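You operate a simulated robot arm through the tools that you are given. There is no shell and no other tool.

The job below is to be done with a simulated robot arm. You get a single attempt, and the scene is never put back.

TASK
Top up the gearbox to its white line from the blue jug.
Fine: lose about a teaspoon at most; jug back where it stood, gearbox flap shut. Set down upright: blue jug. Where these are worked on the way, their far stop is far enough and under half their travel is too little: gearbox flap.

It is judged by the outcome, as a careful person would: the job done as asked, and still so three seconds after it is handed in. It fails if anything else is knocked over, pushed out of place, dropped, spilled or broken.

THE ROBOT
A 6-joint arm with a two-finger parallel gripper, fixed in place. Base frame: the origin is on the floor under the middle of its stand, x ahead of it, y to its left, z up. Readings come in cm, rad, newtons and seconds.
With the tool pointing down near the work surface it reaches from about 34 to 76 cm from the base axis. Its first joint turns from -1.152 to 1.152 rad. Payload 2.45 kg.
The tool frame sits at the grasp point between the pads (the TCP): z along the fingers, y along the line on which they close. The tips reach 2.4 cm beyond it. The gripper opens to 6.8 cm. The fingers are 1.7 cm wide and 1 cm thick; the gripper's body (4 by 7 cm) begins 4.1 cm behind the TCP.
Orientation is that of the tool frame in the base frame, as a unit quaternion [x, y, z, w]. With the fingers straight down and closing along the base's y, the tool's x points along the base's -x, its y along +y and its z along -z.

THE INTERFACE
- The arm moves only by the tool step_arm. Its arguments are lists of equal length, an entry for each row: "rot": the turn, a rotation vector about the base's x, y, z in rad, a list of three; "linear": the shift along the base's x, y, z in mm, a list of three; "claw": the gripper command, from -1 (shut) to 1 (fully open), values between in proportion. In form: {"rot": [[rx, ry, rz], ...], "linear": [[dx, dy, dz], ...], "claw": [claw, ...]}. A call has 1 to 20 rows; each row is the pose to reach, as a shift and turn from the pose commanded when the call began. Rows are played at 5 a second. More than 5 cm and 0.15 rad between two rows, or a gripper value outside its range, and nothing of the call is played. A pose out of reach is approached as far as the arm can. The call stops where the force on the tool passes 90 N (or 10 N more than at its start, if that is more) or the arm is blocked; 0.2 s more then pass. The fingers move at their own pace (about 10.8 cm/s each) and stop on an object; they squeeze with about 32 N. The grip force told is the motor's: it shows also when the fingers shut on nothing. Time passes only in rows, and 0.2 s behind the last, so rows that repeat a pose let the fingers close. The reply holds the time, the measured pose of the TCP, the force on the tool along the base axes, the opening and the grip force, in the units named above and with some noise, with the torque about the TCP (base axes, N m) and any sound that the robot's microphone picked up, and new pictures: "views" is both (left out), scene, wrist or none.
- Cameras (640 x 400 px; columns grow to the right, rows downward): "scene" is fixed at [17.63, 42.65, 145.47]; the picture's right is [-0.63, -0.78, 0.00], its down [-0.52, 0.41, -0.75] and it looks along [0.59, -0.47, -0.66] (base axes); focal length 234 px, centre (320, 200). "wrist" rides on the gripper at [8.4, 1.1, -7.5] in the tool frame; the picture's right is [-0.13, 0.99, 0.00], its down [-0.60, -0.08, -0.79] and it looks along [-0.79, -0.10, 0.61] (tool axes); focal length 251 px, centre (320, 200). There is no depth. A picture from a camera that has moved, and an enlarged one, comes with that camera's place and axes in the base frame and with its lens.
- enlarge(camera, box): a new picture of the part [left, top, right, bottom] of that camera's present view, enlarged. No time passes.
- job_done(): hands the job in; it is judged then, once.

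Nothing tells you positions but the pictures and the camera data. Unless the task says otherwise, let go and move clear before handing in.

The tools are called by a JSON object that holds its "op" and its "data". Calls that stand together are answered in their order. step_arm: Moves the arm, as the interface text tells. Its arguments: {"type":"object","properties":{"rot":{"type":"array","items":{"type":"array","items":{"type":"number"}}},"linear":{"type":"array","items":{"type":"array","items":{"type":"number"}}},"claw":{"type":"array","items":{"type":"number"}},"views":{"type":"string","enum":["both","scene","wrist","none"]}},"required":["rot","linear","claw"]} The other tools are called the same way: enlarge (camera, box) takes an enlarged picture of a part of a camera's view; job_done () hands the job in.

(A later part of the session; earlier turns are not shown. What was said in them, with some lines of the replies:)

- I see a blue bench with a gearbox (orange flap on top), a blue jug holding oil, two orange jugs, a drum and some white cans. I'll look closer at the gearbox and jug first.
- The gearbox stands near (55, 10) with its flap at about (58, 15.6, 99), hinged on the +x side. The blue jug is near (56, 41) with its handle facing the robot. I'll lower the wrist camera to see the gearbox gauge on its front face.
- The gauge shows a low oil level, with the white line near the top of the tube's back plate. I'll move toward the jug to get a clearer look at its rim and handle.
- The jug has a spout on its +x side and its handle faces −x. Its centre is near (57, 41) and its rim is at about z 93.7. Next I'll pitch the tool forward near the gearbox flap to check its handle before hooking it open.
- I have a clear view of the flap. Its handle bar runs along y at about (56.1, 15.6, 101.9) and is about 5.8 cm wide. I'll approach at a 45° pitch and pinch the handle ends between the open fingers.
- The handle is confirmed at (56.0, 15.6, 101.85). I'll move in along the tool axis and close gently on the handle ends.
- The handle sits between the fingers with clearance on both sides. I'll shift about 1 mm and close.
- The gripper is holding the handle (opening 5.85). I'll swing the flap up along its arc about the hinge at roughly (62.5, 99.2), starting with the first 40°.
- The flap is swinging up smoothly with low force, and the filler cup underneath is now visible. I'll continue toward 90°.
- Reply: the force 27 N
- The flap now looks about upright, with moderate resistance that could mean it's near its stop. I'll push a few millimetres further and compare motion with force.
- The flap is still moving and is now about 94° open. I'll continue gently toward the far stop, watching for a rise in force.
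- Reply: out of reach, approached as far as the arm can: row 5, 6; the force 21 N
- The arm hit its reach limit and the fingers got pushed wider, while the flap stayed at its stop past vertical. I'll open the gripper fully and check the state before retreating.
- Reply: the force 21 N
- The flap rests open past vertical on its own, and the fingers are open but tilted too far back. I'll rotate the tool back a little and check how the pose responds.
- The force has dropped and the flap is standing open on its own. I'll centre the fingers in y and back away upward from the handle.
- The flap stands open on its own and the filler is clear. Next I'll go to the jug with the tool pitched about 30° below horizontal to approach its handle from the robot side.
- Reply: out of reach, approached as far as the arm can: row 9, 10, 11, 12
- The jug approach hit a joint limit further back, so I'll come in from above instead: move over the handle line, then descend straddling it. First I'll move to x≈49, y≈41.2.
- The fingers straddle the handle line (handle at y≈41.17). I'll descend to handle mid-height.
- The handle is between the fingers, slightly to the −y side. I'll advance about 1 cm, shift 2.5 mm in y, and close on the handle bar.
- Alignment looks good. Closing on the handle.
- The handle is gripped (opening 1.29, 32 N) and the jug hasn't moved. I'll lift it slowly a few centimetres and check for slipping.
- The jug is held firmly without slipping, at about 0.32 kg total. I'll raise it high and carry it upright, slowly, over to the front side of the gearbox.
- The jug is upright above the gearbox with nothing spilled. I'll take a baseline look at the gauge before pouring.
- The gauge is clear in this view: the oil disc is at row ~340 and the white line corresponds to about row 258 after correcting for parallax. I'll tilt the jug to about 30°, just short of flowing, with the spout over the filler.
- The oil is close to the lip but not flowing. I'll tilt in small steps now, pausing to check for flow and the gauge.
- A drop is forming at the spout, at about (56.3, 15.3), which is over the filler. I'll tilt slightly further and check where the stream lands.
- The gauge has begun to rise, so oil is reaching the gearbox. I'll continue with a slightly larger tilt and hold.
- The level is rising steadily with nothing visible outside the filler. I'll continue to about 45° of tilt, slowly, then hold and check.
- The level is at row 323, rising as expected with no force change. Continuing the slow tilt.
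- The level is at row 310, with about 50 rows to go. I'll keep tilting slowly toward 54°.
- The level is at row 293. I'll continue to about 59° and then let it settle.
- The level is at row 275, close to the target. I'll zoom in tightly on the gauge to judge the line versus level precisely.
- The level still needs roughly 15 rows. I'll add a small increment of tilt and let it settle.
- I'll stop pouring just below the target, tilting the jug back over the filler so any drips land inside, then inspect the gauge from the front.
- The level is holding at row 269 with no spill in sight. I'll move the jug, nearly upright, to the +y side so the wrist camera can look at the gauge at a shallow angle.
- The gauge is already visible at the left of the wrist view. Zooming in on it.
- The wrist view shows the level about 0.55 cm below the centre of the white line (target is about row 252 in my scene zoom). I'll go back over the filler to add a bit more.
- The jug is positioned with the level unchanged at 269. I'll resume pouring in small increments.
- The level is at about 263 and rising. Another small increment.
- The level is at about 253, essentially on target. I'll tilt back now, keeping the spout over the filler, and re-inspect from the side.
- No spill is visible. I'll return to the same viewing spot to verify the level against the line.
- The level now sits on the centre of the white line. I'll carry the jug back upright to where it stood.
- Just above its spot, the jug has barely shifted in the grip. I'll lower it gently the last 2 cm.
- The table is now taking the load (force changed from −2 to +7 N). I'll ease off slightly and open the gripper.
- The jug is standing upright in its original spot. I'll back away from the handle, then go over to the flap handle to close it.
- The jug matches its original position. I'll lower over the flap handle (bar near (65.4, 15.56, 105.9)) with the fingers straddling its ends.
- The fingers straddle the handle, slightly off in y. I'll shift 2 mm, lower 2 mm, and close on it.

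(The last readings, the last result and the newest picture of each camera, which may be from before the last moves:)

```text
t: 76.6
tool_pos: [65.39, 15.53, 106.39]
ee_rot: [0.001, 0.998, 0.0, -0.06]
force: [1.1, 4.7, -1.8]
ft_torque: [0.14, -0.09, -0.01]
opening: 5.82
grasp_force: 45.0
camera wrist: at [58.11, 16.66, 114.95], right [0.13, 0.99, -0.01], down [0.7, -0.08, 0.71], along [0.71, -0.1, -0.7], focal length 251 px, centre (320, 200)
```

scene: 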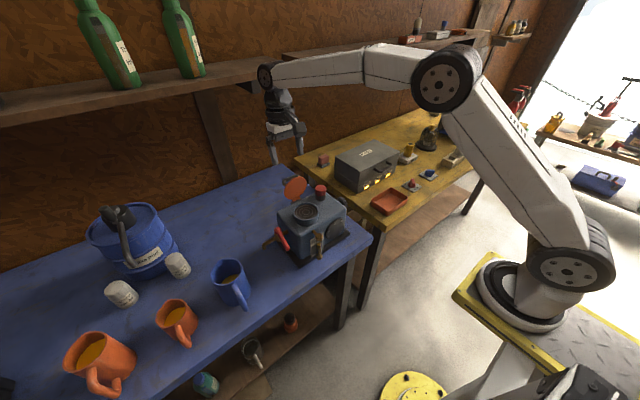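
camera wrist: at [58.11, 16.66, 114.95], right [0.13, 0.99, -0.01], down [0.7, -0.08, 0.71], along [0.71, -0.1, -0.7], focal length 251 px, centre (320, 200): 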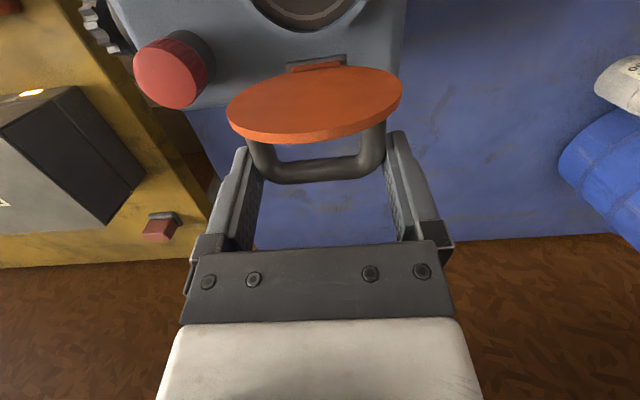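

The handle is gripped. I'll swing the flap closed along the reversed arc, the first half now.

{"op": "step_arm", "data": {"rot": [[0, -0.065, 0], [0, -0.13, 0], [0, -0.194, 0], [0, -0.259, 0], [0, -0.324, 0], [0, -0.389, 0], [0, -0.453, 0], [0, -0.518, 0]], "linear": [[-8, 0, 2.2], [-16.1, 0, 3.6], [-24.4, 0, 4.2], [-32.8, 0, 3.8], [-41, 0, 2.7], [-49.1, 0, 0.6], [-56.9, 0, -2.3], [-64.3, 0, -6]], "claw": [0.6, 0.6, 0.6, 0.6, 0.6, 0.6, 0.6, 0.6], "views": "wrist"}}

{"op": "enlarge", "data": {"camera": "scene", "box": [260, 150, 360, 225]}}

```text
t: 78.4
tool_pos: [59.06, 15.48, 106.0]
ee_rot: [0.0, 0.98, 0.001, 0.2]
force: [16.3, 2.9, 5.9]
ft_torque: [-0.27, -1.39, -0.03]
opening: 5.83
grasp_force: 45.0
camera wrist: at [48.5, 16.66, 109.61], right [0.12, 0.99, 0.05], down [0.24, -0.08, 0.97], along [0.96, -0.1, -0.25], focal length 251 px, centre (320, 200)
```

wrist: 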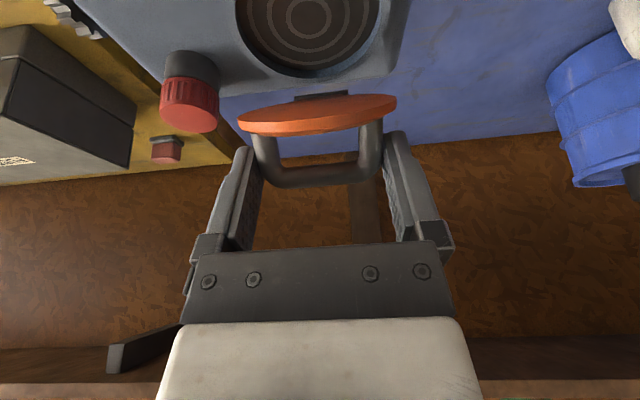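

```text
5.33 times, centred on (310, 188) of scene
camera zoom: at [17.66, 42.66, 145.47], right [-0.63, -0.78, 0.0], down [-0.52, 0.41, -0.75], along [0.59, -0.47, -0.66], focal length 1248 px, centre (373, 267)
```

zoom: 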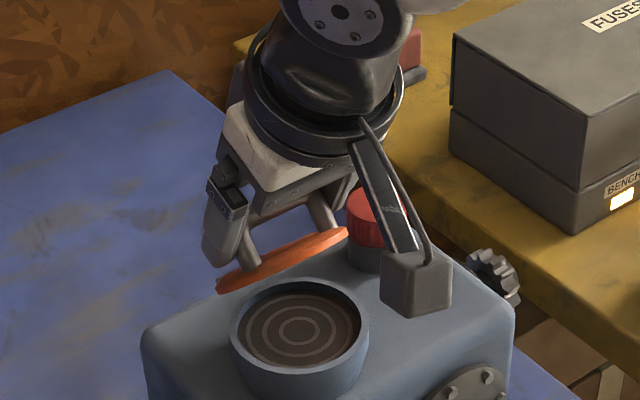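

The flap is following. Continuing down to closed.

{"op": "step_arm", "data": {"rot": [[0, -0.065, 0], [0, -0.13, 0], [0, -0.194, 0], [0, -0.259, 0], [0, -0.324, 0], [0, -0.389, 0], [0, -0.389, 0]], "linear": [[-7, 0, -4.5], [-13.6, 0, -9.7], [-19.5, 0, -15.5], [-24.8, 0, -21.9], [-29.4, 0, -28.8], [-33.1, 0, -36.2], [-33.1, 0, -36.2]], "claw": [0.6, 0.6, 0.6, 0.6, 0.6, 0.6, 0.6], "views": "wrist"}}

{"op": "enlarge", "data": {"camera": "scene", "box": [260, 160, 360, 235]}}

{"op": "enlarge", "data": {"camera": "wrist", "box": [160, 0, 480, 200]}}

```text
t: 80.0
tool_pos: [55.66, 15.5, 102.01]
ee_rot: [0.0, 0.924, 0.0, 0.382]
force: [3.7, 19.7, -0.3]
ft_torque: [0.25, -0.15, -0.82]
opening: 5.88
grasp_force: 45.0
out of reach, approached as far as the arm can: row 4, 5
camera wrist: at [44.46, 16.68, 101.44], right [0.09, 0.99, 0.09], down [-0.13, -0.08, 0.99], along [0.99, -0.1, 0.12], focal length 251 px, centre (320, 200)
```

wrist: 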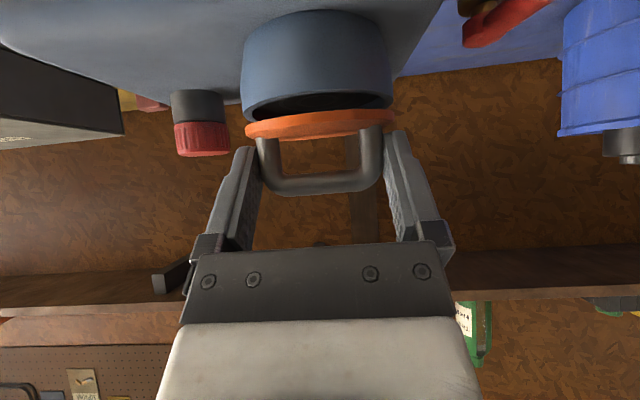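

```text
5.33 times, centred on (310, 198) of scene
camera zoom: at [17.64, 42.71, 145.45], right [-0.63, -0.78, 0.0], down [-0.52, 0.41, -0.75], along [0.59, -0.47, -0.66], focal length 1248 px, centre (373, 213)
```

zoom: 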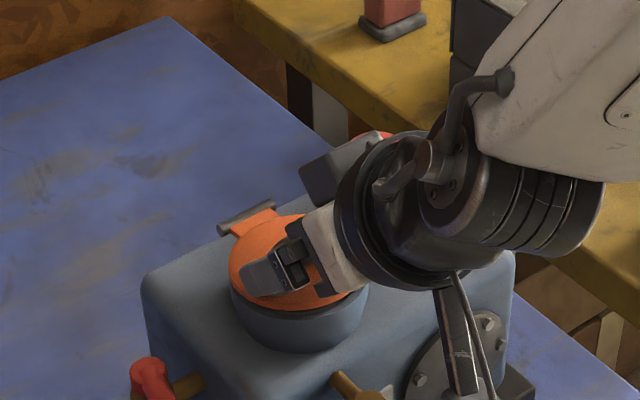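

```text
2.00 times, centred on (320, 100) of wrist
camera zoom: at [44.46, 16.68, 101.44], right [0.09, 0.99, 0.09], down [-0.13, -0.08, 0.99], along [0.99, -0.1, 0.12], focal length 503 px, centre (320, 400)
```

zoom: 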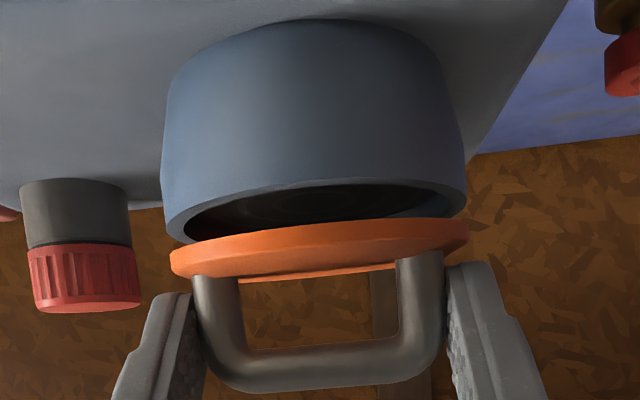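

The flap is nearly shut with about a 1 cm gap at the front. I'll move down a bit more while gripping to seat it.

{"op": "step_arm", "data": {"rot": [[0, 0, 0], [0, 0, 0], [0, 0, 0], [0, 0, 0]], "linear": [[-1, 0.5, -2], [-2, 0.5, -4], [-2.2, 0.5, -5.5], [-2.2, 0.5, -5.5]], "claw": [0.6, 0.6, 0.6, 0.6], "views": "wrist"}}

{"op": "enlarge", "data": {"camera": "wrist", "box": [160, 0, 480, 200]}}

```text
t: 81.0
tool_pos: [55.63, 15.53, 101.8]
ee_rot: [0.0, 0.923, 0.0, 0.385]
force: [-3.0, 3.4, 23.4]
ft_torque: [-0.13, -1.64, 0.04]
opening: 5.88
grasp_force: 44.9
camera wrist: at [44.39, 16.69, 101.1], right [0.09, 0.99, 0.09], down [-0.14, -0.08, 0.99], along [0.99, -0.1, 0.13], focal length 251 px, centre (320, 200)
```

wrist: 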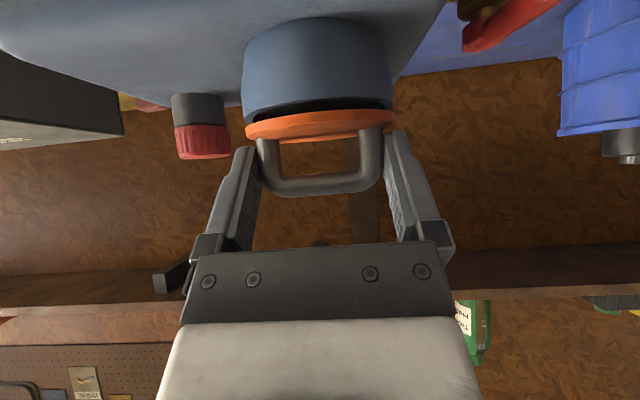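

```text
2.00 times, centred on (320, 100) of wrist
camera zoom: at [44.39, 16.69, 101.1], right [0.09, 0.99, 0.09], down [-0.14, -0.08, 0.99], along [0.99, -0.1, 0.13], focal length 503 px, centre (320, 400)
```

zoom: 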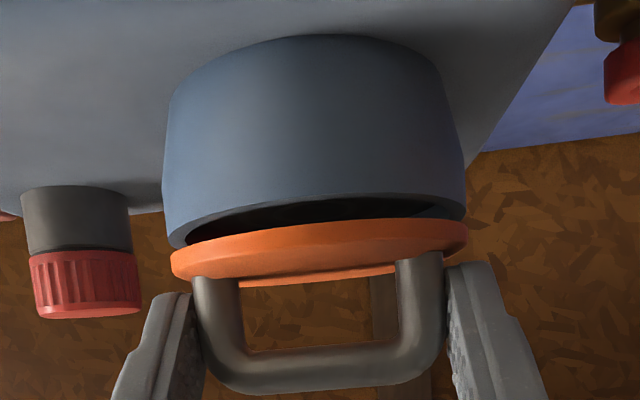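

Pad friction is resisting the last few degrees, so I'll release the handle and then press the flap down.

{"op": "step_arm", "data": {"rot": [[0, 0, 0], [0, 0, 0], [0, 0, 0], [0, 0, 0]], "linear": [[0, 0, 0], [0, 0, 0], [0, 0, 2], [0, 0, 2]], "claw": [0.8, 1, 1, 1], "views": "wrist"}}

{"op": "enlarge", "data": {"camera": "wrist", "box": [160, 0, 480, 200]}}

```text
t: 82.0
tool_pos: [55.4, 15.54, 101.68]
ee_rot: [0.0, 0.924, 0.0, 0.382]
force: [0.2, -0.4, 0.2]
ft_torque: [-0.02, 0.0, 0.01]
opening: 6.82
grasp_force: 0.0
camera wrist: at [44.23, 16.7, 101.13], right [0.09, 0.99, 0.09], down [-0.13, -0.08, 0.99], along [0.99, -0.1, 0.12], focal length 251 px, centre (320, 200)
```

wrist: 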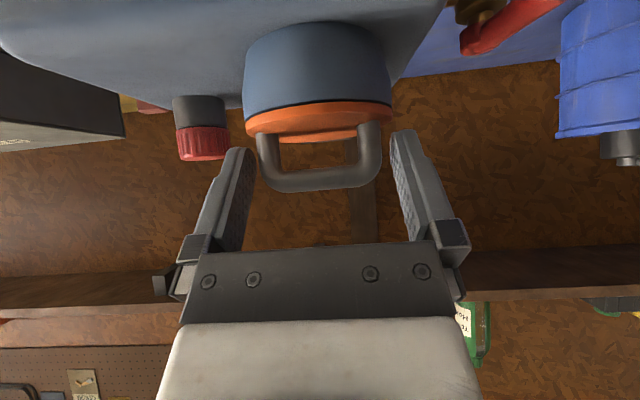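

```text
2.00 times, centred on (320, 100) of wrist
camera zoom: at [44.23, 16.7, 101.13], right [0.09, 0.99, 0.09], down [-0.13, -0.08, 0.99], along [0.99, -0.1, 0.12], focal length 503 px, centre (320, 400)
```

zoom: 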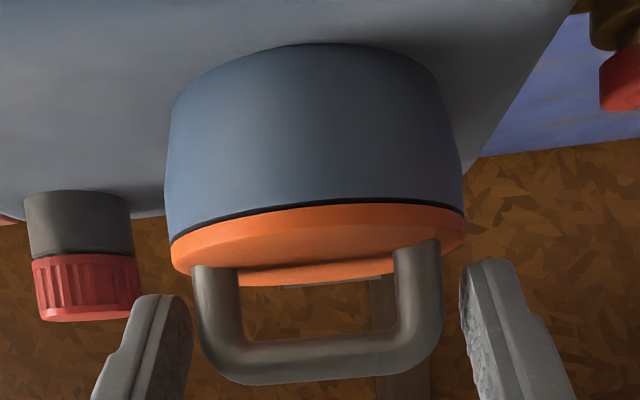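

The flap dropped fully shut once released. I'll back away along the tool axis and do a final check.

{"op": "step_arm", "data": {"rot": [[0, 0, 0], [0, 0, 0], [0, 0, 0], [0, 0, 0], [0, 0, 0], [0, 0, 0], [0, 0, 0]], "linear": [[-8, 0, 8], [-25, 0, 25], [-45, 0, 45], [-70, 0, 70], [-90, 0, 100], [-100, 0, 140], [-100, 0, 140]], "claw": [1, 1, 1, 1, 1, 1, 1], "views": "both"}}

{"op": "enlarge", "data": {"camera": "scene", "box": [255, 170, 355, 270]}}

{"op": "enlarge", "data": {"camera": "scene", "box": [190, 240, 280, 320]}}

{"op": "enlarge", "data": {"camera": "scene", "box": [300, 225, 340, 255]}}

```text
t: 83.6
tool_pos: [45.64, 15.52, 115.97]
ee_rot: [-0.001, 0.924, 0.001, 0.383]
force: [-1.4, 1.2, -1.0]
ft_torque: [0.0, 0.04, -0.02]
opening: 6.78
grasp_force: 0.0
camera wrist: at [34.49, 16.67, 115.32], right [0.09, 0.99, 0.09], down [-0.13, -0.08, 0.99], along [0.99, -0.1, 0.12], focal length 251 px, centre (320, 200)
```

scene: 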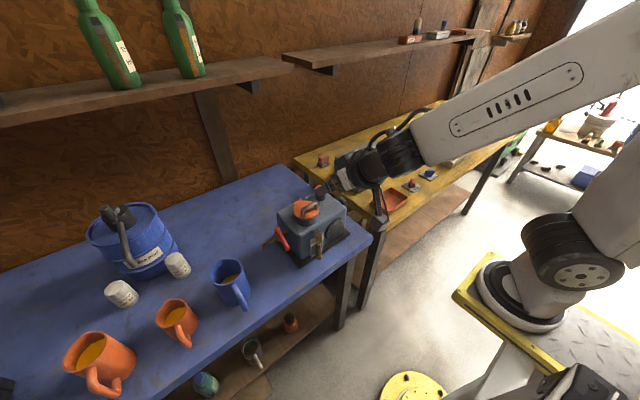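
wrist: 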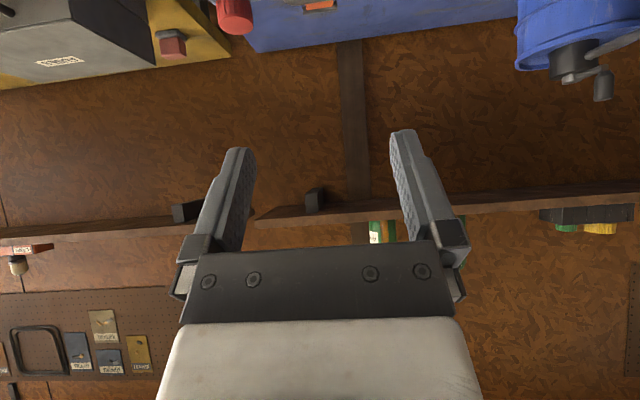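

```text
4.00 times, centred on (305, 220) of scene
camera zoom: at [17.63, 42.65, 145.47], right [-0.63, -0.78, 0.0], down [-0.52, 0.41, -0.75], along [0.59, -0.47, -0.66], focal length 936 px, centre (380, 120)
```

zoom: 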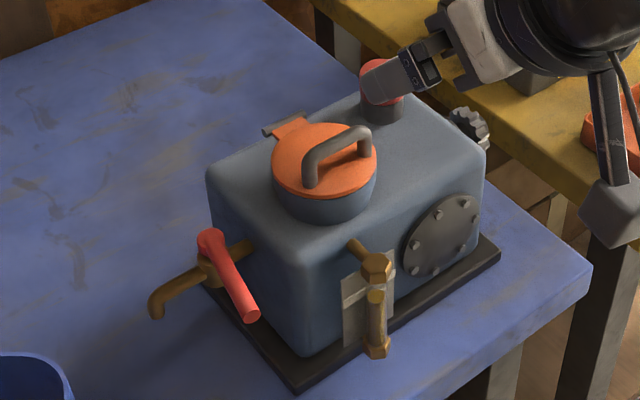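

```text
5.00 times, centred on (235, 280) of scene
camera zoom: at [17.63, 42.65, 145.47], right [-0.63, -0.78, 0.0], down [-0.52, 0.41, -0.75], along [0.59, -0.47, -0.66], focal length 1170 px, centre (745, -200)
```

zoom: 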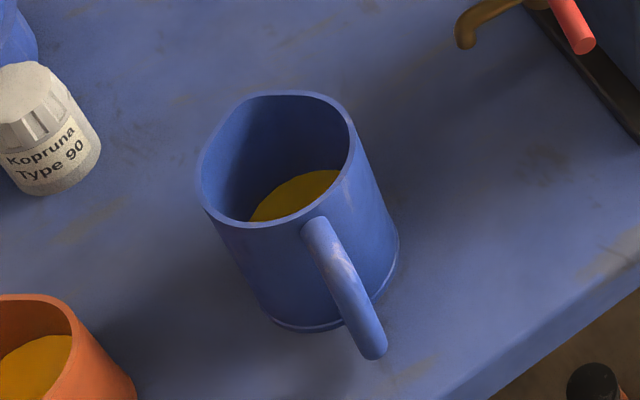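

```text
13.33 times, centred on (320, 240) of scene
camera zoom: at [17.63, 42.65, 145.47], right [-0.63, -0.78, 0.0], down [-0.52, 0.41, -0.75], along [0.59, -0.47, -0.66], focal length 3120 px, centre (320, -333)
```

zoom: 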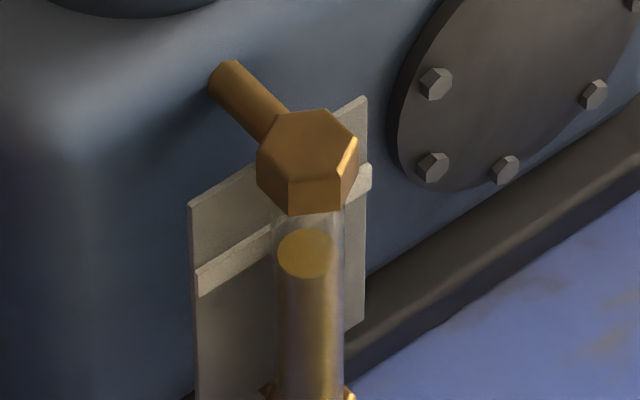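

Everything checks out in the final views. The gauge sits on the white line and the flap is shut. The jug is upright in its original place, the gearbox hasn't moved and no spill shows. The gripper is empty and clear, so I'm handing in.

{"op": "job_done", "data": {}}

```text
The job is handed in.
```

The gearbox is topped up to its white line from the blue jug, and I've handed the job in.

- **Oil level:** the gauge reads on the centre of the white line, to within about half a millimetre by my estimate from the pictures.
- **Spillage:** I saw no oil on the gearbox or the bench at any point.
- **Blue jug:** it is back upright where it stood, matching its original position in the scene view.
- **Gearbox flap:** I opened it to roughly 90°. It dropped fully shut when I let go of it just short of closed.
- **Everything else:** nothing else looks moved, and the gripper is empty and clear.

I didn't find the flap's far stop. It stayed open on its own while I poured, and I judged it well past half its travel.
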